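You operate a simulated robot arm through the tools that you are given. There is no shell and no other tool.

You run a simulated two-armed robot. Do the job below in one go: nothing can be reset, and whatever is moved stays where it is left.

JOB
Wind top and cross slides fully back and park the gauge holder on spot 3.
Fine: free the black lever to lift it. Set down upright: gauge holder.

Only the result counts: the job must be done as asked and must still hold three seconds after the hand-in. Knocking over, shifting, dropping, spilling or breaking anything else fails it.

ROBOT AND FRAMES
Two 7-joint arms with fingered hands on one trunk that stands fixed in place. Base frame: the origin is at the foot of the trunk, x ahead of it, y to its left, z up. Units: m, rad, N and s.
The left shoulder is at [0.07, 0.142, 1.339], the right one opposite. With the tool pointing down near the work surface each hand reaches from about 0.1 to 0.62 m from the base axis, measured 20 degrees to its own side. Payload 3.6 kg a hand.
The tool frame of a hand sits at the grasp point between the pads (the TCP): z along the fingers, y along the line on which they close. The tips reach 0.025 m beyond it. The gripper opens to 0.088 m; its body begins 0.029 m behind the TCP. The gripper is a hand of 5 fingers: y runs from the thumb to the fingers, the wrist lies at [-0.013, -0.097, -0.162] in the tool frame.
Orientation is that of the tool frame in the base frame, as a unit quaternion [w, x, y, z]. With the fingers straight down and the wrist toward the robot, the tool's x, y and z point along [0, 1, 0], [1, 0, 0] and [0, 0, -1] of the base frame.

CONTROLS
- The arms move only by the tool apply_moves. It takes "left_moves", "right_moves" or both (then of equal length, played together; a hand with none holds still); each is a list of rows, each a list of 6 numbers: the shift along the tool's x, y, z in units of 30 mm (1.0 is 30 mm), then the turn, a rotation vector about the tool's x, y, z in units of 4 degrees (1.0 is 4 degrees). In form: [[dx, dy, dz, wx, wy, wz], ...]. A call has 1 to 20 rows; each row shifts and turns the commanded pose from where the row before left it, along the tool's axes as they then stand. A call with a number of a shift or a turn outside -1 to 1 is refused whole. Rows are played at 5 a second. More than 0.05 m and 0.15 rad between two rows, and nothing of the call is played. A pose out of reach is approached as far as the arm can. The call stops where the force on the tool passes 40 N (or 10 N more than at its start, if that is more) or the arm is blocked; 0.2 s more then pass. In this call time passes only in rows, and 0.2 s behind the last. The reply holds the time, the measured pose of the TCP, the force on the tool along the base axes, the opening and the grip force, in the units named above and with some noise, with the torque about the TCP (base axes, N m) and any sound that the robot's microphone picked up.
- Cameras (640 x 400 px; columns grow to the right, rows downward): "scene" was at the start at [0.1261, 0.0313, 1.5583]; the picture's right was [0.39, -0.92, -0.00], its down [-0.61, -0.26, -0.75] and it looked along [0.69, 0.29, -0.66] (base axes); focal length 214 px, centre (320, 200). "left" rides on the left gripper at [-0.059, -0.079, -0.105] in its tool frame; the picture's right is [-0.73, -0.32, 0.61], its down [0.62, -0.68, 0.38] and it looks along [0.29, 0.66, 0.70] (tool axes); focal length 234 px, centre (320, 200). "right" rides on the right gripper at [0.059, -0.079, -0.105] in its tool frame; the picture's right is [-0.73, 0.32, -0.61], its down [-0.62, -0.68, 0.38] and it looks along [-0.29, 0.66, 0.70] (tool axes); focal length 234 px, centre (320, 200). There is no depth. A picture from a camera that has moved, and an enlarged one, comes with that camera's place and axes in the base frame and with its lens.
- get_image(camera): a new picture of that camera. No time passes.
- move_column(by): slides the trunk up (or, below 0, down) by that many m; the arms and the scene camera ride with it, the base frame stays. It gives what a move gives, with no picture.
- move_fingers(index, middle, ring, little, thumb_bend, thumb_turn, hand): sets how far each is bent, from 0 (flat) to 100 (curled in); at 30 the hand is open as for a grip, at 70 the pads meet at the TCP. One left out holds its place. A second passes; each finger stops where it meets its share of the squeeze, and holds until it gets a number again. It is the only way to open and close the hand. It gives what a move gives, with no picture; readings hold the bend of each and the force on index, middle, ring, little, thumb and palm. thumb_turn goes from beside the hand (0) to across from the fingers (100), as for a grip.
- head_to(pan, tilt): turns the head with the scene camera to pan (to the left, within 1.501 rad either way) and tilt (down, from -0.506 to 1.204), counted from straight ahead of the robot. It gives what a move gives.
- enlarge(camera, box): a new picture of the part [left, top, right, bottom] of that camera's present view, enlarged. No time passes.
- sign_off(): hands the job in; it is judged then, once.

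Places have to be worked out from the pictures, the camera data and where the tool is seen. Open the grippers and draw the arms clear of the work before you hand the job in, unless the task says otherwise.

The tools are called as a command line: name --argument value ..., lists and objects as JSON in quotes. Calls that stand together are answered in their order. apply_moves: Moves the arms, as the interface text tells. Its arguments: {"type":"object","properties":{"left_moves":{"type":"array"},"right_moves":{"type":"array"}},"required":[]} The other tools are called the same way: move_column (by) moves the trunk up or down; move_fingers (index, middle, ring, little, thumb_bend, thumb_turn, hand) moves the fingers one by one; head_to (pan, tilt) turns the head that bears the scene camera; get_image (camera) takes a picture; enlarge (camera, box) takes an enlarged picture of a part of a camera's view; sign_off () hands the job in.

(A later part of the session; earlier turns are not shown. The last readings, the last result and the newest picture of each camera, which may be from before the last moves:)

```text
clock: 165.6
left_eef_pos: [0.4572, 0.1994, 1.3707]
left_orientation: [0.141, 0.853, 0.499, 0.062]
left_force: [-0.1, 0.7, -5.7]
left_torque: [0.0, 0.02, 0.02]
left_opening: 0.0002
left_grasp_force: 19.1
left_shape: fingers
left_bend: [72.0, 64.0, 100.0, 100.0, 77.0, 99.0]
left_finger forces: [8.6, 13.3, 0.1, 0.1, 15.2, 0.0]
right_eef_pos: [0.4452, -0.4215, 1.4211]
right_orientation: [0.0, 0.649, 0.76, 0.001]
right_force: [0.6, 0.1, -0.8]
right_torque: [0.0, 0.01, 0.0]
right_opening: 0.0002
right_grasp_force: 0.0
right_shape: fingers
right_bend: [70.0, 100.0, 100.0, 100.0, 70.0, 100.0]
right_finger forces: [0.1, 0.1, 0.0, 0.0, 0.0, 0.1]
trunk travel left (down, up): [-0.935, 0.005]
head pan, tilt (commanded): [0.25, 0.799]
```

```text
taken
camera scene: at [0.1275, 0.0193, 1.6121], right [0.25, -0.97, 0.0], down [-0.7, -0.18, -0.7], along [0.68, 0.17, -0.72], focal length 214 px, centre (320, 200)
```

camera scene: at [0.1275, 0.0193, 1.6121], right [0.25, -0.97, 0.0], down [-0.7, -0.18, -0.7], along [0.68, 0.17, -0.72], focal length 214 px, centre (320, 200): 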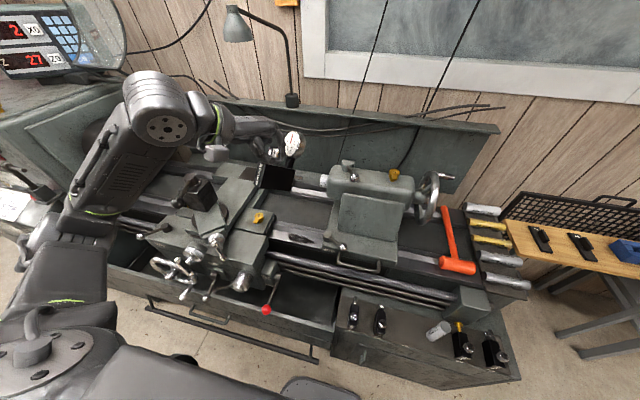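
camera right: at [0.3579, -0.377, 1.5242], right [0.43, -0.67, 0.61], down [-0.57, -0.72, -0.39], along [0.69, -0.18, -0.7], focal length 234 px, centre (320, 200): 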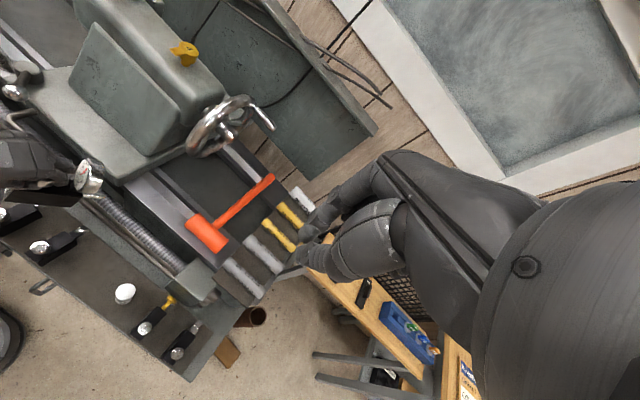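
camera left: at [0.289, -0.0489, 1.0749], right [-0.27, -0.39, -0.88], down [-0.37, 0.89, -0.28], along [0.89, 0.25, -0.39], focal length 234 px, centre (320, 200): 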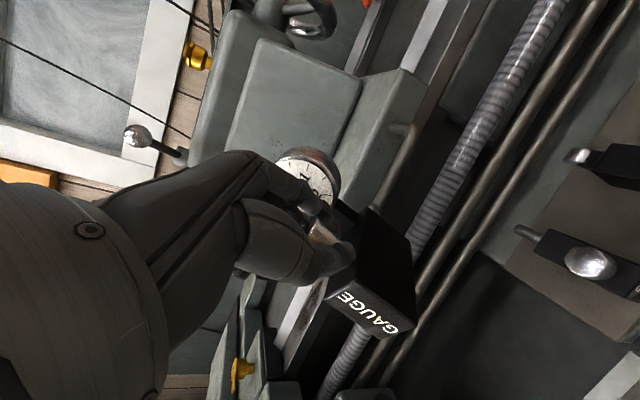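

The opening fell to ~0 with the thumb closing further — the grip may be slipping. I look at it immediately.

enlarge --camera "scene" --box '[240, 110, 310, 200]'

enlarge --camera "left" --box '[240, 130, 480, 330]'

```text
4.44 times, centred on (275, 155) of scene
camera zoom: at [0.1275, 0.0193, 1.6121], right [0.25, -0.97, 0.0], down [-0.7, -0.18, -0.7], along [0.68, 0.17, -0.72], focal length 953 px, centre (520, 400)
```

zoom: 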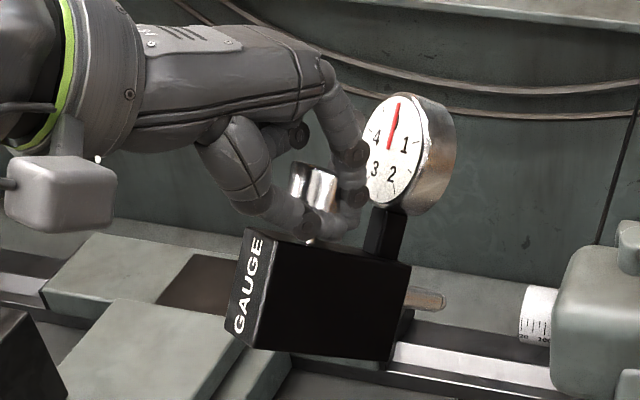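

```text
2.00 times, centred on (360, 230) of left
camera zoom: at [0.3364, 0.2036, 1.4479], right [-0.48, -0.59, -0.65], down [-0.17, 0.79, -0.59], along [0.86, -0.18, -0.47], focal length 468 px, centre (240, 140)
```

zoom: 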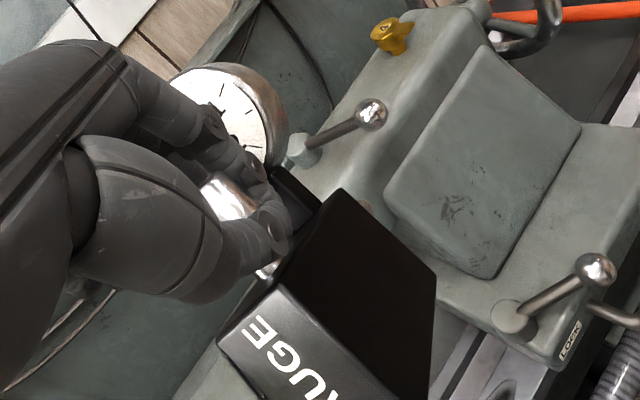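

The knob is mushroom-shaped; the fingers have slid to its thin neck under the head, so the holder is actually caged securely (just tilted a little). I lower the trunk so the shoulder is near hand height, and check the posture.

move_column --by -0.23

apply_moves --left_moves '[[0, 0, 0, 0, -0.3, 0.953], [0, 0, 0, 0, -0.3, 0.953], [0, 0, 0, 0, -0.3, 0.953], [-0.5, 0.5, 0.2, 0, -0.3, 0.953], [-0.6, 0.6, 0.2, 0, 0, 0], [-0.6, 0.6, 0.2, 0, 0, 0]]'

get_image --camera "scene"

```text
clock: 168.0
left_eef_pos: [0.4581, 0.1986, 1.1401]
left_orientation: [0.142, 0.853, 0.499, 0.062]
left_force: [-0.4, -0.5, -5.8]
left_torque: [0.06, 0.06, 0.0]
left_opening: 0.0
left_grasp_force: 18.2
left_shape: fingers
left_bend: [72.0, 63.0, 100.0, 100.0, 77.0, 99.0]
left_finger forces: [8.6, 12.8, 0.0, 0.0, 15.2, 0.1]
right_eef_pos: [0.4441, -0.4202, 1.1913]
right_orientation: [-0.001, 0.649, 0.761, 0.002]
right_force: [0.1, -0.2, -0.7]
right_torque: [0.02, -0.02, -0.02]
right_opening: 0.0
right_grasp_force: 0.2
right_shape: fingers
right_bend: [70.0, 100.0, 100.0, 100.0, 70.0, 100.0]
right_finger forces: [0.0, 0.1, 0.0, 0.1, 0.0, 0.0]
trunk travel left (down, up): [-0.705, 0.235]
head pan, tilt (commanded): [0.25, 0.799]
```

```text
clock: 169.4
left_eef_pos: [0.4609, 0.1247, 1.1404]
left_orientation: [0.152, 0.913, 0.376, 0.045]
left_force: [-0.2, -0.6, -5.7]
left_torque: [0.06, 0.05, 0.0]
left_opening: 0.0
left_grasp_force: 15.8
left_shape: fingers
left_bend: [72.0, 63.0, 100.0, 100.0, 77.0, 99.0]
left_finger forces: [3.4, 12.5, 0.1, 0.0, 16.0, 0.0]
right_eef_pos: [0.4451, -0.4225, 1.1896]
right_orientation: [-0.001, 0.65, 0.76, 0.001]
right_force: [-0.1, 0.4, 0.3]
right_torque: [0.03, 0.0, -0.01]
right_opening: 0.0
right_grasp_force: 0.2
right_shape: fingers
right_bend: [70.0, 100.0, 100.0, 100.0, 70.0, 100.0]
right_finger forces: [0.0, 0.0, 0.1, 0.0, 0.0, 0.0]
trunk travel left (down, up): [-0.705, 0.235]
head pan, tilt (commanded): [0.25, 0.799]
```

```text
taken
camera scene: at [0.1281, 0.018, 1.3821], right [0.25, -0.97, 0.0], down [-0.7, -0.18, -0.7], along [0.67, 0.17, -0.72], focal length 214 px, centre (320, 200)
```

scene: 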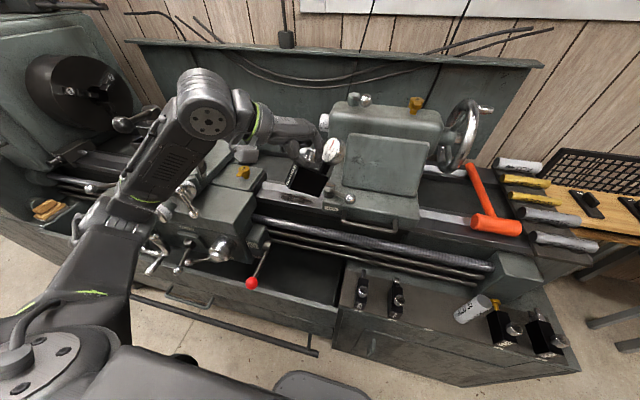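

The elbow is now out to the left at a safe height. I go on to the right in front of the tailstock.

apply_moves --left_moves '[[-0.677, 0.618, 0.343, 0, 0, 0], [-0.677, 0.618, 0.343, 0, 0, 0], [-0.677, 0.618, 0.343, 0, 0, 0], [-0.677, 0.618, 0.343, 0, 0, 0], [-0.677, 0.618, 0.343, 0, 0, 0], [-0.677, 0.618, 0.343, 0, 0, 0]]'

get_image --camera "scene"

```text
clock: 170.8
left_eef_pos: [0.46, -0.0502, 1.1216]
left_orientation: [0.151, 0.913, 0.375, 0.045]
left_force: [-0.3, -0.1, -6.6]
left_torque: [0.06, 0.03, 0.0]
left_opening: 0.0
left_grasp_force: 15.3
left_shape: fingers
left_bend: [72.0, 63.0, 100.0, 100.0, 77.0, 99.0]
left_finger forces: [3.0, 12.1, 0.0, 0.1, 15.8, 0.0]
right_eef_pos: [0.4448, -0.423, 1.1892]
right_orientation: [-0.001, 0.649, 0.761, 0.002]
right_force: [0.0, -0.5, -0.8]
right_torque: [0.02, 0.01, -0.03]
right_opening: 0.0001
right_grasp_force: 0.0
right_shape: fingers
right_bend: [70.0, 100.0, 100.0, 100.0, 70.0, 100.0]
right_finger forces: [0.1, 0.0, 0.1, 0.1, 0.0, 0.1]
trunk travel left (down, up): [-0.705, 0.235]
head pan, tilt (commanded): [0.25, 0.799]
```

```text
taken
camera scene: at [0.1279, 0.0171, 1.3821], right [0.25, -0.97, 0.0], down [-0.7, -0.18, -0.7], along [0.67, 0.17, -0.72], focal length 214 px, centre (320, 200)
```

scene: 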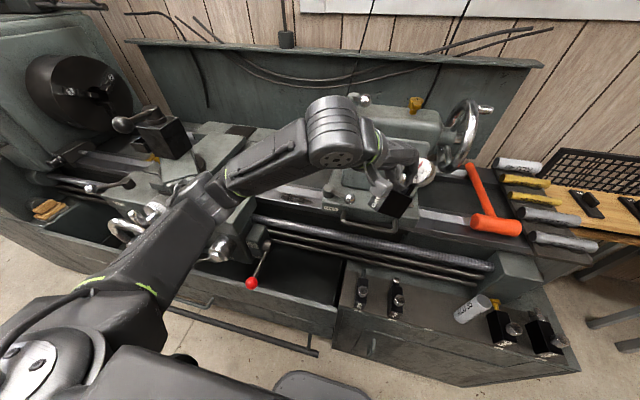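

Posture is good (elbow at ≈(0.36, 0.28, 1.11), clear of the cranks). I continue to (0.45, −0.20, 1.08).

apply_moves --left_moves '[[-0.616, 0.453, 0.403, 0, 0, 0], [-0.616, 0.453, 0.403, 0, 0, 0], [-0.616, 0.453, 0.403, 0, 0, 0], [-0.616, 0.453, 0.403, 0, 0, 0], [-0.616, 0.453, 0.403, 0, 0, 0], [-0.616, 0.453, 0.403, 0, 0, 0]]'

get_image --camera "scene"

get_image --camera "right"

```text
clock: 172.2
left_eef_pos: [0.4497, -0.201, 1.0805]
left_orientation: [0.152, 0.913, 0.376, 0.045]
left_force: [-0.4, 0.4, -6.2]
left_torque: [0.05, 0.04, 0.0]
left_opening: 0.0
left_grasp_force: 10.9
left_shape: fingers
left_bend: [72.0, 63.0, 100.0, 100.0, 77.0, 99.0]
left_finger forces: [3.1, 12.1, 0.0, 0.0, 6.5, 0.1]
right_eef_pos: [0.4447, -0.4231, 1.1894]
right_orientation: [-0.001, 0.65, 0.76, 0.002]
right_force: [-0.1, -0.7, 0.1]
right_torque: [0.01, -0.03, 0.01]
right_opening: 0.0
right_grasp_force: 0.1
right_shape: fingers
right_bend: [70.0, 100.0, 100.0, 100.0, 70.0, 100.0]
right_finger forces: [0.0, 0.0, 0.0, 0.1, 0.1, 0.0]
trunk travel left (down, up): [-0.705, 0.235]
head pan, tilt (commanded): [0.25, 0.799]
```

```text
taken
camera scene: at [0.1275, 0.0169, 1.3822], right [0.25, -0.97, 0.0], down [-0.7, -0.18, -0.7], along [0.68, 0.17, -0.72], focal length 214 px, centre (320, 200)
```

scene: 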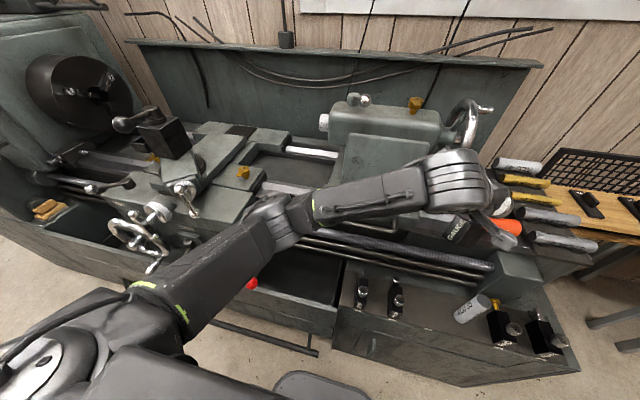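

```text
taken
camera right: at [0.3573, -0.3783, 1.2938], right [0.43, -0.67, 0.61], down [-0.57, -0.72, -0.39], along [0.69, -0.18, -0.7], focal length 234 px, centre (320, 200)
```

right: 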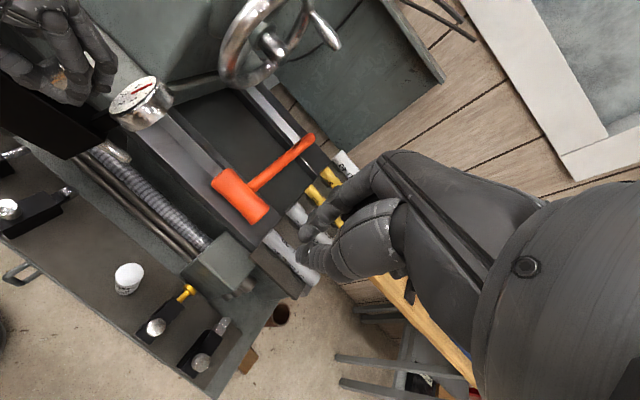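

The elbow-out approach works. I go to above spot 3 and then turn the hand back towards alignment in small checked steps.

apply_moves --left_moves '[[-0.86, -0.17, 0.32, 0, 0, 0], [-0.86, -0.17, 0.32, 0, 0, 0], [0, 0, 0, 0, 0.31, -0.95], [0, 0, 0, 0, 0.31, -0.95], [0, 0, 0, 0, 0.31, -0.95], [0, 0, 0, 0, 0.31, -0.95]]'

head_to --pan -0.2 --tilt 0.9

get_image --camera "scene"

get_image --camera "right"

```text
clock: 173.6
left_eef_pos: [0.41, -0.2348, 1.0606]
left_orientation: [0.14, 0.852, 0.5, 0.064]
left_force: [0.4, 0.1, -5.1]
left_torque: [0.05, 0.06, 0.0]
left_opening: 0.0001
left_grasp_force: 10.4
left_shape: fingers
left_bend: [72.0, 63.0, 100.0, 100.0, 77.0, 99.0]
left_finger forces: [3.0, 10.4, 0.1, 0.0, 8.1, 0.1]
right_eef_pos: [0.4429, -0.4207, 1.1898]
right_orientation: [0.001, 0.65, 0.76, 0.001]
right_force: [-0.2, -0.2, 0.3]
right_torque: [-0.01, -0.01, 0.01]
right_opening: 0.0
right_grasp_force: 0.0
right_shape: fingers
right_bend: [70.0, 100.0, 100.0, 100.0, 70.0, 100.0]
right_finger forces: [0.0, 0.0, 0.0, 0.0, 0.0, 0.0]
trunk travel left (down, up): [-0.705, 0.235]
head pan, tilt (commanded): [0.25, 0.799]
```

```text
clock: 174.5
left_eef_pos: [0.4104, -0.2351, 1.0609]
left_orientation: [0.14, 0.853, 0.499, 0.063]
left_force: [-0.2, 0.8, -6.1]
left_torque: [0.03, 0.02, 0.02]
left_opening: 0.0001
left_grasp_force: 10.4
left_shape: fingers
left_bend: [72.0, 63.0, 100.0, 100.0, 77.0, 99.0]
left_finger forces: [2.7, 10.2, 0.0, 0.0, 7.9, 0.0]
right_eef_pos: [0.4436, -0.4216, 1.1909]
right_orientation: [0.0, 0.65, 0.76, 0.002]
right_force: [0.9, 0.3, -0.3]
right_torque: [-0.02, 0.01, 0.05]
right_opening: 0.0001
right_grasp_force: 0.0
right_shape: fingers
right_bend: [70.0, 100.0, 100.0, 100.0, 70.0, 100.0]
right_finger forces: [0.0, 0.1, 0.0, 0.0, 0.0, 0.0]
trunk travel left (down, up): [-0.705, 0.235]
head pan, tilt (commanded): [-0.201, 0.901]
```

```text
taken
camera scene: at [0.1235, -0.0165, 1.3743], right [-0.2, -0.98, 0.0], down [-0.77, 0.16, -0.62], along [0.61, -0.12, -0.78], focal length 214 px, centre (320, 200)
```

scene: 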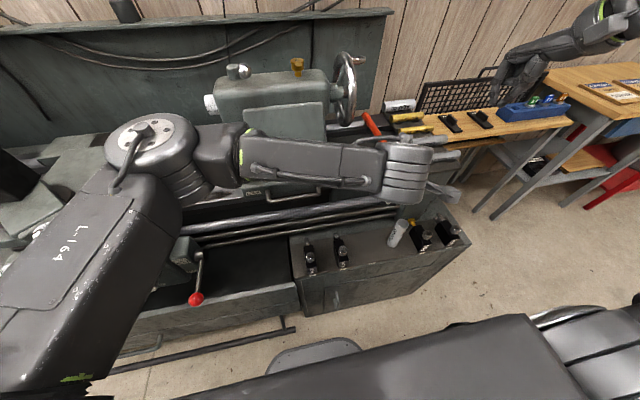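

```text
taken
camera right: at [0.3574, -0.377, 1.2942], right [0.43, -0.67, 0.61], down [-0.57, -0.72, -0.39], along [0.69, -0.18, -0.7], focal length 234 px, centre (320, 200)
```

right: 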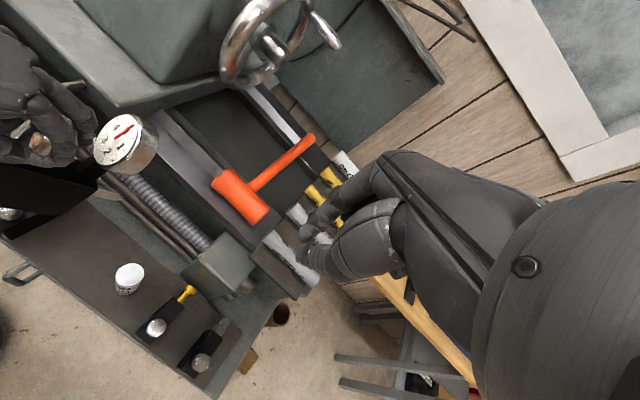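

No blockage this time (yaw −32° reached). I turn another 16° and look at the holder with the left camera.

apply_moves --left_moves '[[0, 0, 0, 0, 0.31, -0.95], [0, 0, 0, 0, 0.31, -0.95], [0, 0, 0, 0, 0.31, -0.95], [0, 0, 0, 0, 0.31, -0.95]]'

get_image --camera "left"

get_image --camera "scene"

```text
clock: 175.5
left_eef_pos: [0.4094, -0.235, 1.0618]
left_orientation: [0.126, 0.776, 0.613, 0.082]
left_force: [0.1, -1.1, -6.1]
left_torque: [0.04, 0.03, 0.01]
left_opening: 0.0
left_grasp_force: 10.1
left_shape: fingers
left_bend: [72.0, 63.0, 100.0, 100.0, 77.0, 99.0]
left_finger forces: [2.1, 10.1, 0.0, 0.1, 7.6, 0.0]
right_eef_pos: [0.4442, -0.423, 1.1897]
right_orientation: [0.0, 0.65, 0.76, 0.002]
right_force: [-0.4, -0.3, 0.2]
right_torque: [-0.01, -0.01, 0.03]
right_opening: 0.0
right_grasp_force: 0.0
right_shape: fingers
right_bend: [70.0, 100.0, 100.0, 100.0, 70.0, 100.0]
right_finger forces: [0.1, 0.0, 0.0, 0.1, 0.0, 0.0]
trunk travel left (down, up): [-0.705, 0.235]
head pan, tilt (commanded): [-0.201, 0.901]
```

```text
taken
camera left: at [0.2922, -0.2652, 1.1388], right [-0.3, -0.69, -0.66], down [-0.38, 0.72, -0.58], along [0.87, 0.07, -0.48], focal length 234 px, centre (320, 200)
```

left: 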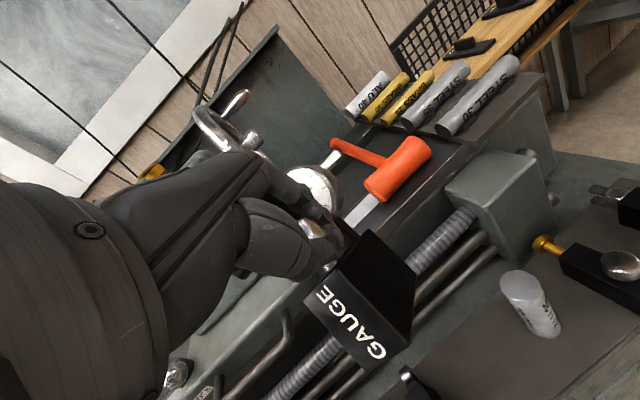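

```text
taken
camera scene: at [0.1227, -0.0174, 1.3743], right [-0.2, -0.98, 0.0], down [-0.77, 0.16, -0.62], along [0.61, -0.12, -0.78], focal length 214 px, centre (320, 200)
```

scene: 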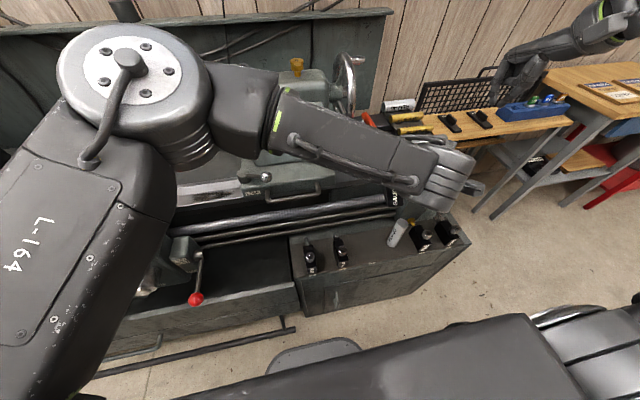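

The holder has turned in the grip: the label now faces nearly towards me. I zoom to estimate its yaw and tilt.

enlarge --camera "left" --box '[260, 150, 460, 380]'

enlarge --camera "right" --box '[0, 40, 200, 260]'

enlarge --camera "scene" --box '[360, 130, 480, 260]'

```text
1.74 times, centred on (360, 265) of left
camera zoom: at [0.2922, -0.2652, 1.1388], right [-0.3, -0.69, -0.66], down [-0.38, 0.72, -0.58], along [0.87, 0.07, -0.48], focal length 407 px, centre (250, 87)
```

zoom: 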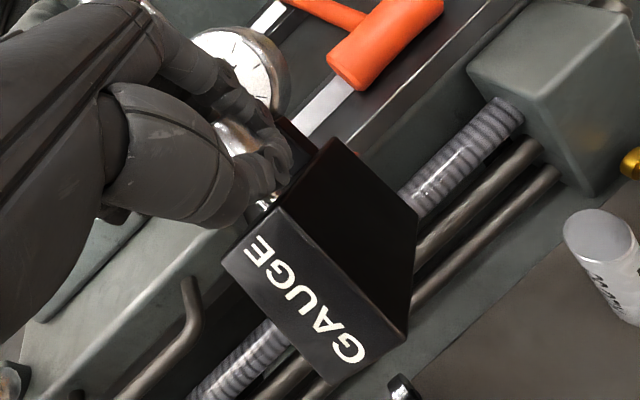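

```text
1.82 times, centred on (100, 150) of right
camera zoom: at [0.3567, -0.3777, 1.2942], right [0.43, -0.67, 0.61], down [-0.57, -0.72, -0.39], along [0.7, -0.18, -0.7], focal length 426 px, centre (720, 291)
```

zoom: 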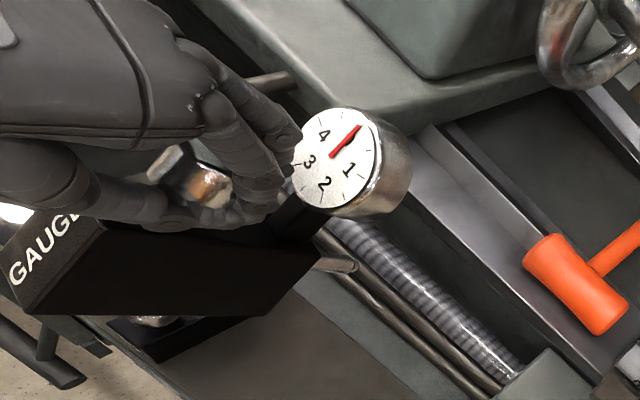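

```text
3.08 times, centred on (420, 195) of scene
camera zoom: at [0.1227, -0.0174, 1.3743], right [-0.2, -0.98, 0.0], down [-0.77, 0.16, -0.62], along [0.61, -0.12, -0.78], focal length 660 px, centre (12, 215)
```

zoom: 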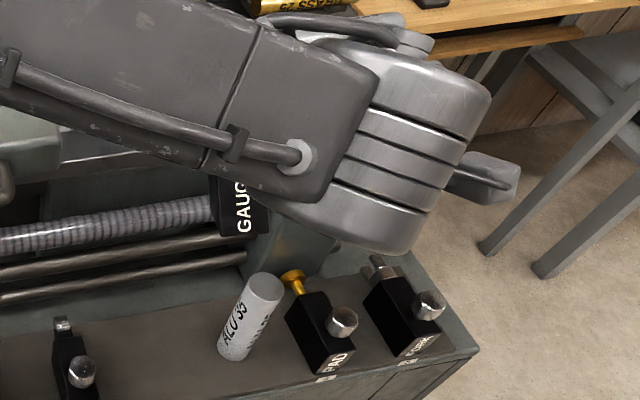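

The holder hangs from its neck with the dial end drooping ~45°, back pointing forward (yaw ≈−14°). Lowering it will land the rear bottom edge first and let it settle flat. I turn +14° to align and shift so the rear edge lands at the right place.

apply_moves --left_moves '[[0, 0, 0, -0.024, 0.259, -0.8365], [0, 0, 0, -0.024, 0.259, -0.8365], [0, 0, 0, -0.024, 0.259, -0.8365], [0, 0, 0, -0.024, 0.259, -0.8365], [-0.2, 0.542, 0.165, 0, 0, 0], [-0.2, 0.542, 0.165, 0, 0, 0]]'

get_image --camera "left"

get_image --camera "right"

get_image --camera "scene"

```text
clock: 176.9
left_eef_pos: [0.4506, -0.2311, 1.0639]
left_orientation: [0.115, 0.697, 0.701, 0.096]
left_force: [-0.4, -0.8, -7.1]
left_torque: [0.04, 0.05, 0.01]
left_opening: 0.0
left_grasp_force: 9.3
left_shape: fingers
left_bend: [72.0, 63.0, 100.0, 100.0, 78.0, 99.0]
left_finger forces: [1.4, 9.8, 0.0, 0.0, 7.6, 0.1]
left hand out of reach, approached as far as the arm can: row 3, 4
right_eef_pos: [0.4459, -0.4227, 1.1901]
right_orientation: [-0.002, 0.65, 0.76, 0.001]
right_force: [-0.3, 0.5, 0.2]
right_torque: [0.01, 0.0, -0.02]
right_opening: 0.0
right_grasp_force: 0.0
right_shape: fingers
right_bend: [70.0, 100.0, 100.0, 100.0, 70.0, 100.0]
right_finger forces: [0.0, 0.0, 0.0, 0.0, 0.0, 0.0]
trunk travel left (down, up): [-0.705, 0.235]
head pan, tilt (commanded): [-0.201, 0.901]
```

```text
taken
camera left: at [0.3447, -0.2876, 1.1431], right [-0.13, -0.74, -0.65], down [-0.54, 0.61, -0.58], along [0.83, 0.28, -0.48], focal length 234 px, centre (320, 200)
```

left: 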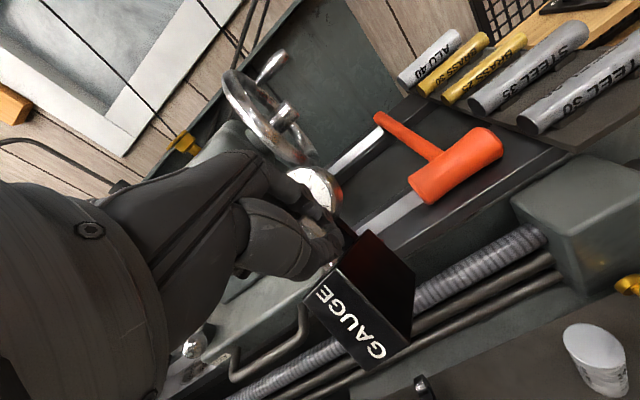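

```text
taken
camera right: at [0.3587, -0.3773, 1.2937], right [0.43, -0.67, 0.61], down [-0.58, -0.72, -0.39], along [0.69, -0.18, -0.7], focal length 234 px, centre (320, 200)
```

right: 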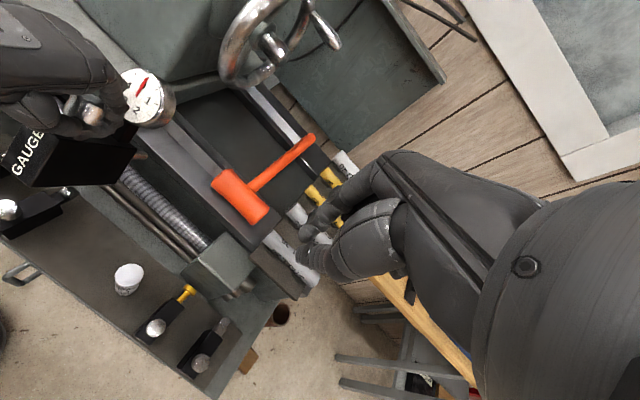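

```text
taken
camera scene: at [0.1248, -0.017, 1.3741], right [-0.2, -0.98, 0.0], down [-0.77, 0.16, -0.62], along [0.61, -0.12, -0.78], focal length 214 px, centre (320, 200)
```

scene: 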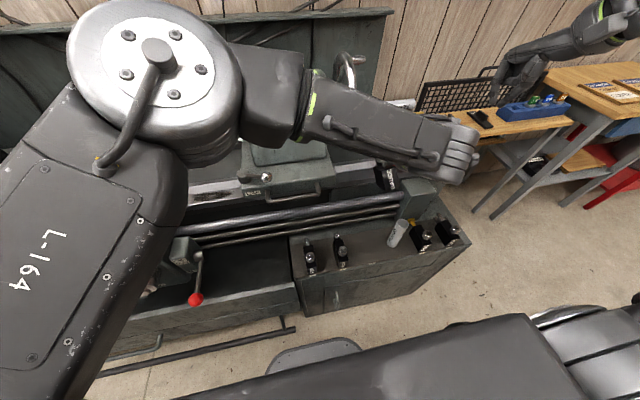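

Yaw is aligned. To keep the dial clear of the feed rods behind the cabinet I will come down with the knob at x≈0.40. First I lower the trunk 0.12 m and check the elbow's clearance.

move_column --by -0.12

apply_moves --left_moves '[[-0.18, -0.5, -0.17, 0, 0, 0], [-0.18, -0.5, -0.17, 0, 0, 0], [-0.18, -0.5, -0.17, 0, 0, 0]]'

get_image --camera "scene"

get_image --camera "left"

get_image --camera "right"

```text
clock: 178.4
left_eef_pos: [0.451, -0.2311, 0.9444]
left_orientation: [0.115, 0.696, 0.702, 0.095]
left_force: [0.0, -0.2, -6.1]
left_torque: [-0.01, 0.04, -0.01]
left_opening: 0.0002
left_grasp_force: 9.7
left_shape: fingers
left_bend: [72.0, 63.0, 100.0, 100.0, 78.0, 99.0]
left_finger forces: [1.5, 9.8, 0.0, 0.1, 7.5, 0.0]
right_eef_pos: [0.4448, -0.4216, 1.0699]
right_orientation: [0.0, 0.649, 0.761, 0.001]
right_force: [-0.3, -0.5, 0.2]
right_torque: [-0.03, -0.02, 0.03]
right_opening: 0.0
right_grasp_force: 0.0
right_shape: fingers
right_bend: [70.0, 100.0, 100.0, 100.0, 70.0, 100.0]
right_finger forces: [0.0, 0.0, 0.1, 0.0, 0.0, 0.0]
trunk travel left (down, up): [-0.585, 0.355]
head pan, tilt (commanded): [-0.201, 0.901]
```

```text
clock: 179.2
left_eef_pos: [0.4154, -0.2137, 0.9522]
left_orientation: [0.112, 0.692, 0.708, 0.088]
left_force: [-0.2, 0.2, -6.3]
left_torque: [-0.04, 0.05, 0.0]
left_opening: 0.0
left_grasp_force: 8.9
left_shape: fingers
left_bend: [72.0, 64.0, 100.0, 100.0, 78.0, 99.0]
left_finger forces: [1.5, 9.8, 0.1, 0.0, 7.3, 0.0]
left hand out of reach, approached as far as the arm can: row 1, 2, 3
right_eef_pos: [0.4445, -0.4213, 1.0712]
right_orientation: [0.0, 0.65, 0.76, 0.001]
right_force: [-0.1, 0.0, -0.9]
right_torque: [0.0, 0.0, -0.01]
right_opening: 0.0
right_grasp_force: 0.1
right_shape: fingers
right_bend: [70.0, 100.0, 100.0, 100.0, 70.0, 100.0]
right_finger forces: [0.1, 0.0, 0.0, 0.0, 0.0, 0.0]
trunk travel left (down, up): [-0.585, 0.355]
head pan, tilt (commanded): [-0.201, 0.901]
```

```text
taken
camera scene: at [0.1229, -0.0165, 1.2543], right [-0.2, -0.98, 0.0], down [-0.77, 0.16, -0.62], along [0.61, -0.12, -0.78], focal length 214 px, centre (320, 200)
```

scene: 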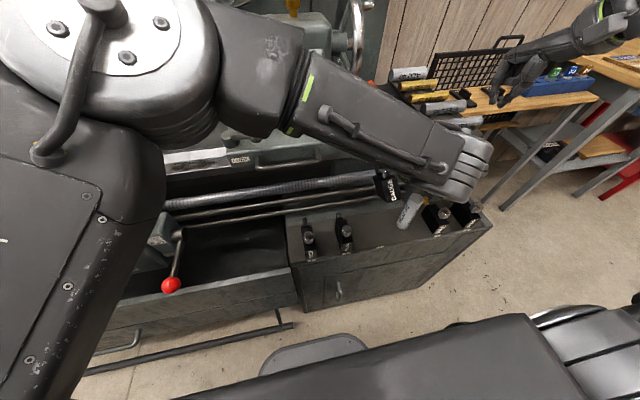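

```text
taken
camera left: at [0.3116, -0.2725, 1.0322], right [-0.13, -0.75, -0.65], down [-0.56, 0.59, -0.58], along [0.82, 0.29, -0.49], focal length 234 px, centre (320, 200)
```

left: 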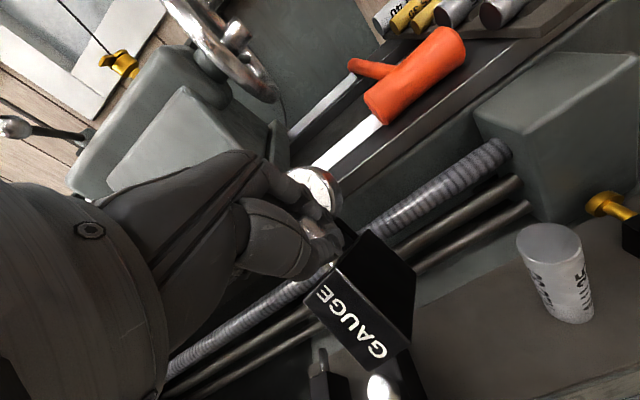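

```text
taken
camera right: at [0.3569, -0.3769, 1.1744], right [0.43, -0.67, 0.61], down [-0.57, -0.72, -0.39], along [0.69, -0.18, -0.7], focal length 234 px, centre (320, 200)
```

right: 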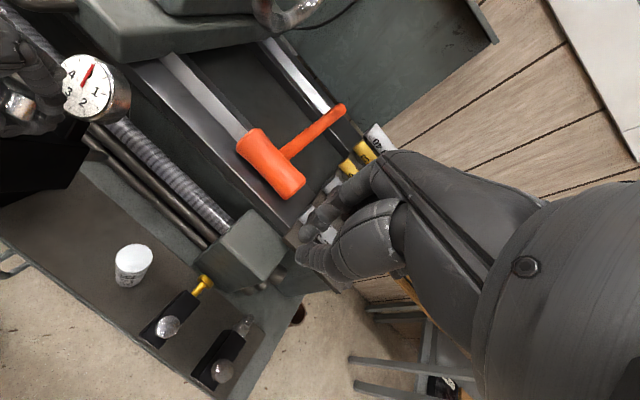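

The wrist is at its limit at yaw ≈0, so I accept about −16° of yaw, which was comfortable, and move over the spot while descending a little.

apply_moves --left_moves '[[0, 0, 0, 0, -0.26, 0.86], [0, 0, 0, 0, -0.26, 0.86], [0, 0, 0, 0, -0.26, 0.86], [0, 0, 0, 0, -0.26, 0.86], [0, 0, 0, 0, -0.26, 0.86], [-0.372, -0.325, 0.482, 0, 0, 0], [-0.372, -0.325, 0.482, 0, 0, 0], [-0.372, -0.325, 0.482, 0, 0, 0]]'

get_image --camera "right"

get_image --camera "left"

```text
clock: 181.0
left_eef_pos: [0.3877, -0.2503, 0.9036]
left_orientation: [0.131, 0.797, 0.584, 0.079]
left_force: [-0.4, -0.2, -6.6]
left_torque: [0.03, 0.06, 0.02]
left_opening: 0.0
left_grasp_force: 8.6
left_shape: fingers
left_bend: [72.0, 64.0, 100.0, 100.0, 78.0, 99.0]
left_finger forces: [1.0, 9.5, 0.0, 0.0, 7.2, 0.1]
right_eef_pos: [0.4443, -0.4231, 1.0706]
right_orientation: [0.0, 0.649, 0.761, 0.002]
right_force: [-0.1, -0.1, -0.1]
right_torque: [0.0, 0.0, 0.01]
right_opening: 0.0
right_grasp_force: 0.1
right_shape: fingers
right_bend: [70.0, 100.0, 100.0, 100.0, 70.0, 100.0]
right_finger forces: [0.0, 0.0, 0.0, 0.1, 0.0, 0.1]
trunk travel left (down, up): [-0.585, 0.355]
head pan, tilt (commanded): [-0.201, 0.901]
```

```text
taken
camera right: at [0.3572, -0.3776, 1.174], right [0.43, -0.67, 0.61], down [-0.57, -0.72, -0.39], along [0.69, -0.18, -0.7], focal length 234 px, centre (320, 200)
```

right: 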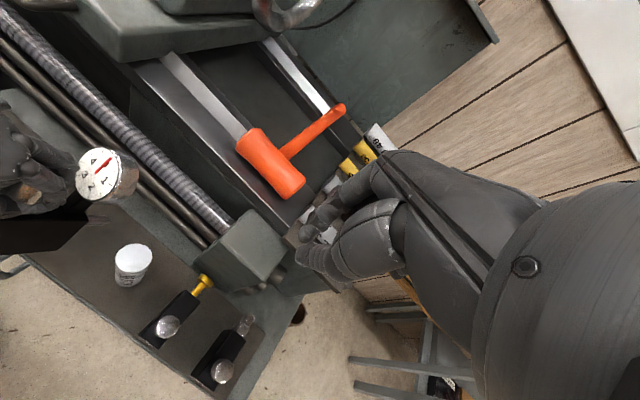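

```text
taken
camera left: at [0.2669, -0.2717, 0.9805], right [-0.34, -0.67, -0.66], down [-0.32, 0.74, -0.59], along [0.88, 0.01, -0.47], focal length 234 px, centre (320, 200)
```

left: 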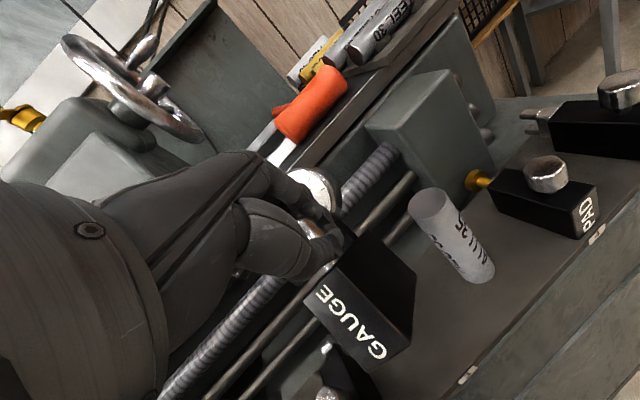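

Over the spot: ALU 35, PAD and ROLLER are clear of the block. The elbow is high, so I lower with the trunk by 0.11 m after a 9 mm sideways correction.

apply_moves --left_moves '[[0.317, 0, 0, 0, 0, 0]]'

move_column --by -0.11

get_image --camera "left"

get_image --camera "right"

get_image --camera "scene"

```text
clock: 181.4
left_eef_pos: [0.3905, -0.2401, 0.9042]
left_orientation: [0.131, 0.797, 0.584, 0.079]
left_force: [0.0, 0.0, -6.8]
left_torque: [0.01, 0.02, 0.03]
left_opening: 0.0
left_grasp_force: 8.5
left_shape: fingers
left_bend: [72.0, 64.0, 100.0, 100.0, 78.0, 99.0]
left_finger forces: [0.7, 9.5, 0.0, 0.1, 7.1, 0.0]
right_eef_pos: [0.4451, -0.4212, 1.0706]
right_orientation: [-0.001, 0.65, 0.76, 0.0]
right_force: [-0.4, 0.3, 0.6]
right_torque: [0.0, -0.02, 0.0]
right_opening: 0.0
right_grasp_force: 0.0
right_shape: fingers
right_bend: [70.0, 100.0, 100.0, 100.0, 70.0, 100.0]
right_finger forces: [0.0, 0.1, 0.0, 0.0, 0.1, 0.1]
trunk travel left (down, up): [-0.585, 0.355]
head pan, tilt (commanded): [-0.201, 0.901]
```

```text
clock: 182.8
left_eef_pos: [0.3903, -0.2403, 0.7943]
left_orientation: [0.131, 0.797, 0.584, 0.08]
left_force: [-0.1, -0.3, -5.9]
left_torque: [0.01, 0.02, 0.01]
left_opening: 0.0
left_grasp_force: 8.0
left_shape: fingers
left_bend: [72.0, 64.0, 100.0, 100.0, 78.0, 99.0]
left_finger forces: [0.8, 9.3, 0.0, 0.0, 6.9, 0.0]
right_eef_pos: [0.4433, -0.4229, 0.9602]
right_orientation: [0.001, 0.649, 0.761, 0.001]
right_force: [-0.4, 0.2, -0.9]
right_torque: [-0.03, -0.01, -0.03]
right_opening: 0.0
right_grasp_force: 0.1
right_shape: fingers
right_bend: [70.0, 100.0, 100.0, 100.0, 70.0, 100.0]
right_finger forces: [0.0, 0.0, 0.1, 0.0, 0.0, 0.0]
trunk travel left (down, up): [-0.475, 0.465]
head pan, tilt (commanded): [-0.201, 0.901]
```

```text
taken
camera left: at [0.2702, -0.2619, 0.8715], right [-0.34, -0.67, -0.66], down [-0.32, 0.74, -0.59], along [0.88, 0.01, -0.47], focal length 234 px, centre (320, 200)
```

left: 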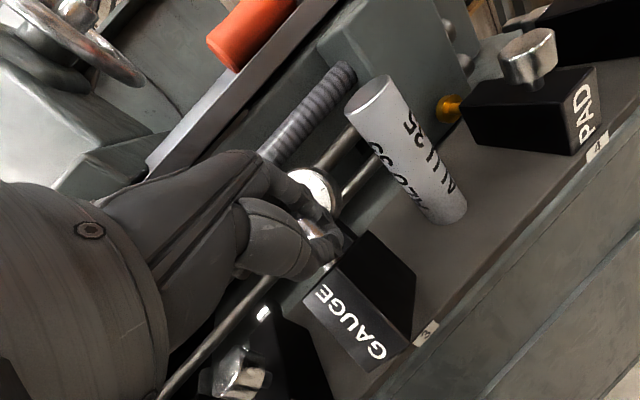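

```text
taken
camera right: at [0.357, -0.3768, 1.0644], right [0.43, -0.67, 0.61], down [-0.57, -0.72, -0.39], along [0.69, -0.18, -0.7], focal length 234 px, centre (320, 200)
```

right: 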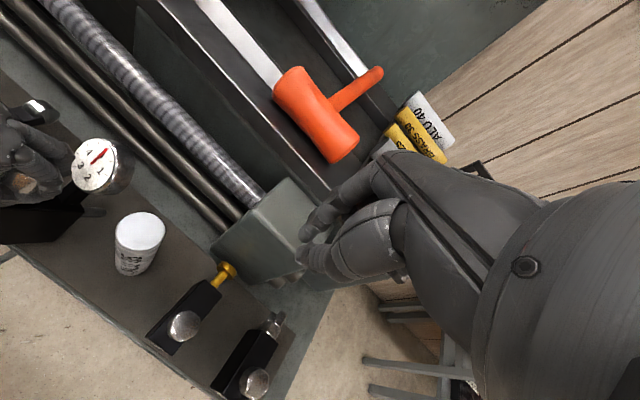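

```text
taken
camera scene: at [0.123, -0.0164, 1.1443], right [-0.2, -0.98, 0.0], down [-0.77, 0.16, -0.62], along [0.61, -0.12, -0.78], focal length 214 px, centre (320, 200)
```

scene: 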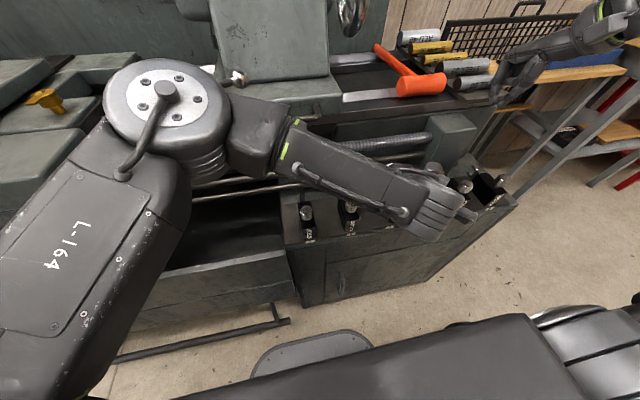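

Everything is clear: ROLLER ~1.3 cm beside the hand, label 3 right in front of the block. I lower in small steps watching the weight reading.

move_column --by -0.015

move_column --by -0.01

get_image --camera "left"

```text
clock: 183.4
left_eef_pos: [0.3892, -0.2401, 0.7809]
left_orientation: [0.133, 0.796, 0.584, 0.081]
left_force: [1.4, -1.0, 9.4]
left_torque: [0.06, -0.11, -0.03]
left_opening: 0.0
left_grasp_force: 9.6
left_shape: fingers
left_bend: [72.0, 64.0, 100.0, 100.0, 79.0, 99.0]
left_finger forces: [0.6, 8.0, 6.3, 0.1, 3.9, 0.1]
right_eef_pos: [0.4421, -0.4213, 0.9467]
right_orientation: [0.0, 0.65, 0.76, 0.001]
right_force: [0.2, 0.4, 0.0]
right_torque: [0.02, 0.0, 0.01]
right_opening: 0.0
right_grasp_force: 0.0
right_shape: fingers
right_bend: [70.0, 100.0, 100.0, 100.0, 70.0, 100.0]
right_finger forces: [0.0, 0.0, 0.1, 0.1, 0.0, 0.1]
trunk travel left (down, up): [-0.46, 0.48]
head pan, tilt (commanded): [-0.201, 0.901]
```

```text
clock: 184.0
left_eef_pos: [0.387, -0.2394, 0.7731]
left_orientation: [0.136, 0.796, 0.584, 0.081]
left_force: [-3.5, -1.9, 38.4]
left_torque: [-0.01, 0.15, 0.1]
left_opening: 0.0
left_grasp_force: 27.8
left_shape: fingers
left_bend: [72.0, 73.0, 100.0, 100.0, 78.0, 98.0]
left_finger forces: [1.5, 6.0, 10.5, 0.0, 37.1, 0.0]
right_eef_pos: [0.441, -0.4209, 0.9394]
right_orientation: [0.002, 0.649, 0.761, 0.001]
right_force: [0.3, -0.1, 0.3]
right_torque: [-0.01, -0.01, 0.0]
right_opening: 0.0
right_grasp_force: 0.1
right_shape: fingers
right_bend: [70.0, 100.0, 100.0, 100.0, 70.0, 100.0]
right_finger forces: [0.1, 0.0, 0.0, 0.0, 0.1, 0.1]
trunk travel left (down, up): [-0.45, 0.49]
head pan, tilt (commanded): [-0.201, 0.901]
```

```text
taken
camera left: at [0.2669, -0.2608, 0.8497], right [-0.34, -0.67, -0.66], down [-0.32, 0.74, -0.59], along [0.88, 0.01, -0.47], focal length 234 px, centre (320, 200)
```

left: 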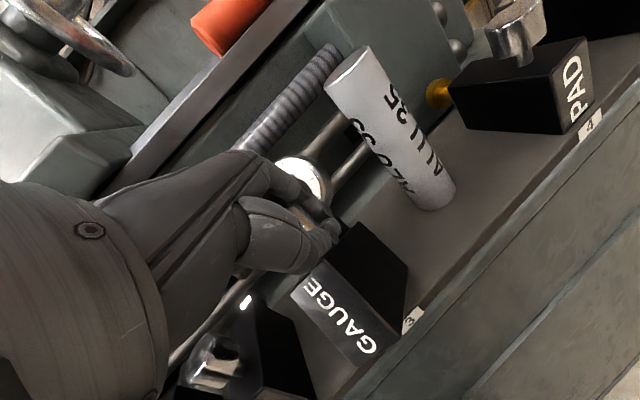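

Contact came earlier than estimated (surface ≈0.69) and the force rose to 38 N; I raise slightly to relieve it and inspect the holder's attitude.

move_column --by 0.008

enlarge --camera "left" --box '[240, 150, 460, 390]'

enlarge --camera "right" --box '[0, 40, 200, 260]'

enlarge --camera "scene" --box '[280, 140, 480, 270]'

```text
clock: 184.6
left_eef_pos: [0.3901, -0.2401, 0.7746]
left_orientation: [0.129, 0.797, 0.585, 0.079]
left_force: [-0.1, -0.1, -3.1]
left_torque: [-0.01, 0.07, 0.04]
left_opening: 0.0001
left_grasp_force: 12.1
left_shape: fingers
left_bend: [72.0, 73.0, 100.0, 100.0, 79.0, 99.0]
left_finger forces: [2.6, 5.8, 8.9, 0.0, 6.1, 0.0]
right_eef_pos: [0.4442, -0.4226, 0.9426]
right_orientation: [0.0, 0.65, 0.76, 0.001]
right_force: [0.9, -0.5, 0.1]
right_torque: [0.01, 0.0, 0.0]
right_opening: 0.0
right_grasp_force: 0.2
right_shape: fingers
right_bend: [70.0, 100.0, 100.0, 100.0, 70.0, 100.0]
right_finger forces: [0.1, 0.1, 0.0, 0.0, 0.0, 0.1]
trunk travel left (down, up): [-0.458, 0.482]
head pan, tilt (commanded): [-0.201, 0.901]
```

```text
1.67 times, centred on (350, 270) of left
camera zoom: at [0.2695, -0.2616, 0.8528], right [-0.35, -0.67, -0.66], down [-0.32, 0.74, -0.58], along [0.88, 0.01, -0.47], focal length 390 px, centre (270, 83)
```

zoom: 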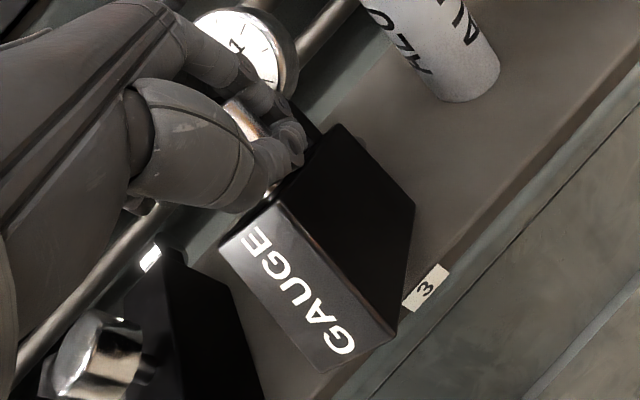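

```text
1.82 times, centred on (100, 150) of right
camera zoom: at [0.3566, -0.3768, 1.047], right [0.43, -0.67, 0.61], down [-0.57, -0.72, -0.39], along [0.7, -0.18, -0.7], focal length 426 px, centre (720, 291)
```

zoom: 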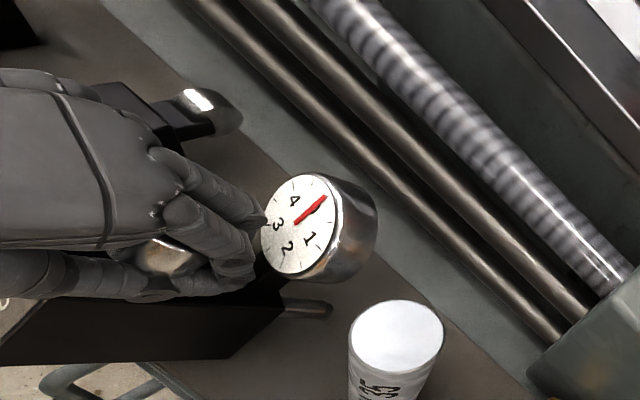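

```text
3.08 times, centred on (380, 205) of scene
camera zoom: at [0.1225, -0.0164, 1.1268], right [-0.2, -0.98, 0.0], down [-0.77, 0.16, -0.62], along [0.61, -0.12, -0.78], focal length 660 px, centre (135, 185)
```

zoom: 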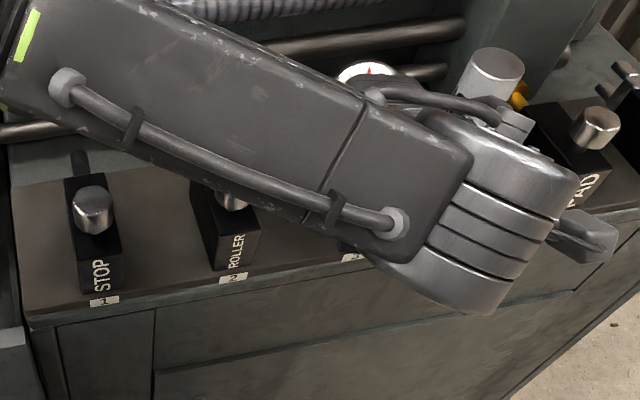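

The holder stands on its rear bottom edge directly under the neck, so pushing down just jams. I lift a little, move it 22 mm back, touch down lightly, and will then draw the knob towards me along an arc so it tips flat about that edge.

apply_moves --left_moves '[[-0.008, 0.099, -0.318, 0, 0, 0], [0.0085, 0.7, 0.218, 0, 0, 0], [0.005, -0.06, 0.19, 0, 0, 0]]'

enlarge --camera "right" --box '[0, 40, 200, 260]'

enlarge --camera "left" --box '[240, 150, 460, 390]'

```text
clock: 185.4
left_eef_pos: [0.4104, -0.2464, 0.7805]
left_orientation: [0.132, 0.797, 0.584, 0.08]
left_force: [0.5, -0.3, -6.1]
left_torque: [0.01, 0.03, -0.03]
left_opening: 0.0
left_grasp_force: 10.3
left_shape: fingers
left_bend: [72.0, 73.0, 100.0, 100.0, 79.0, 100.0]
left_finger forces: [2.7, 5.6, 7.4, 0.0, 5.6, 0.0]
right_eef_pos: [0.4439, -0.4231, 0.9432]
right_orientation: [0.0, 0.65, 0.76, 0.001]
right_force: [-0.3, -0.4, 0.1]
right_torque: [-0.02, 0.0, 0.01]
right_opening: 0.0001
right_grasp_force: 0.0
right_shape: fingers
right_bend: [70.0, 100.0, 100.0, 100.0, 70.0, 100.0]
right_finger forces: [0.0, 0.1, 0.0, 0.0, 0.0, 0.0]
trunk travel left (down, up): [-0.458, 0.482]
head pan, tilt (commanded): [-0.201, 0.901]
```

```text
1.82 times, centred on (100, 150) of right
camera zoom: at [0.3567, -0.377, 1.0474], right [0.43, -0.67, 0.61], down [-0.57, -0.72, -0.39], along [0.7, -0.18, -0.7], focal length 426 px, centre (720, 291)
```

zoom: 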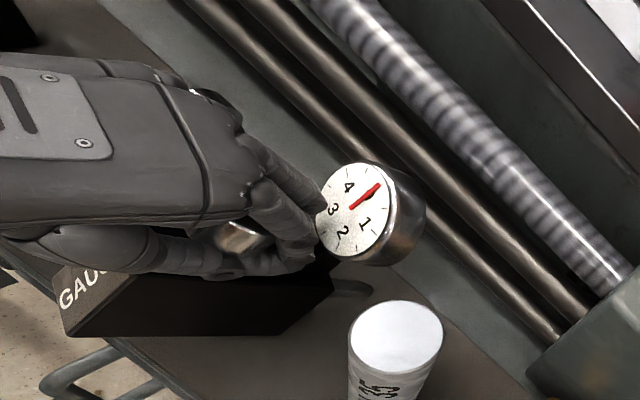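

```text
1.67 times, centred on (350, 270) of left
camera zoom: at [0.2911, -0.2681, 0.8578], right [-0.34, -0.67, -0.66], down [-0.32, 0.74, -0.59], along [0.88, 0.01, -0.47], focal length 390 px, centre (270, 83)
```

zoom: 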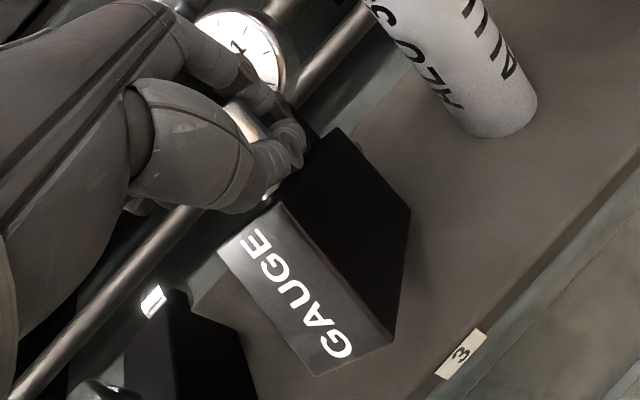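

Still hanging free at this height (table ≈0.684). I touch down and start drawing the knob towards me with slight lowering, watching the force.

apply_moves --left_moves '[[0.005, -0.06, 0.19, 0, 0, 0], [-0.0015, -0.201, -0.028, 0, 0, 0], [-0.0015, -0.201, -0.028, 0, 0, 0], [-0.0015, -0.201, -0.028, 0, 0, 0]]'

enlarge --camera "right" --box '[0, 40, 200, 260]'

enlarge --camera "left" --box '[240, 150, 460, 390]'

```text
clock: 186.4
left_eef_pos: [0.3944, -0.2406, 0.7717]
left_orientation: [0.133, 0.796, 0.585, 0.08]
left_force: [2.3, -1.7, 9.8]
left_torque: [-0.03, -0.47, 0.01]
left_opening: 0.0
left_grasp_force: 15.2
left_shape: fingers
left_bend: [72.0, 73.0, 100.0, 100.0, 79.0, 100.0]
left_finger forces: [2.1, 13.3, 5.4, 0.0, 9.3, 0.0]
right_eef_pos: [0.4423, -0.4212, 0.9444]
right_orientation: [-0.001, 0.649, 0.761, 0.002]
right_force: [-0.6, -0.2, 0.0]
right_torque: [0.01, 0.0, -0.01]
right_opening: 0.0001
right_grasp_force: 0.1
right_shape: fingers
right_bend: [70.0, 100.0, 100.0, 100.0, 70.0, 100.0]
right_finger forces: [0.0, 0.0, 0.0, 0.0, 0.0, 0.0]
trunk travel left (down, up): [-0.458, 0.482]
head pan, tilt (commanded): [-0.201, 0.901]
```

```text
1.82 times, centred on (100, 150) of right
camera zoom: at [0.3561, -0.3764, 1.048], right [0.43, -0.67, 0.61], down [-0.57, -0.72, -0.39], along [0.7, -0.18, -0.69], focal length 426 px, centre (720, 291)
```

zoom: 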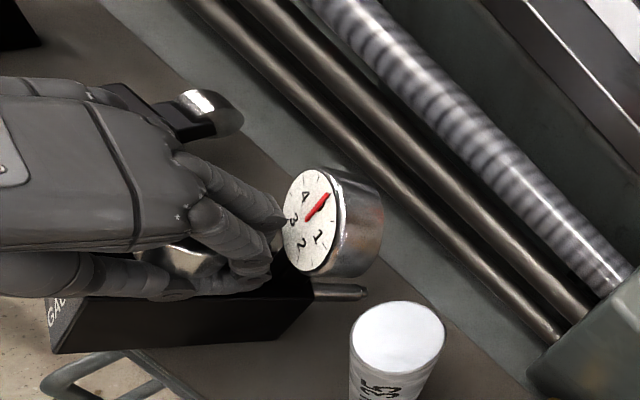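

```text
1.67 times, centred on (350, 270) of left
camera zoom: at [0.2738, -0.2631, 0.8496], right [-0.34, -0.67, -0.66], down [-0.32, 0.74, -0.59], along [0.88, 0.01, -0.47], focal length 390 px, centre (270, 83)
```

zoom: 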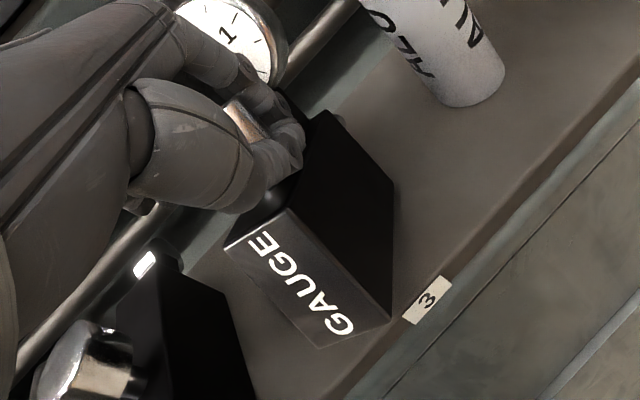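

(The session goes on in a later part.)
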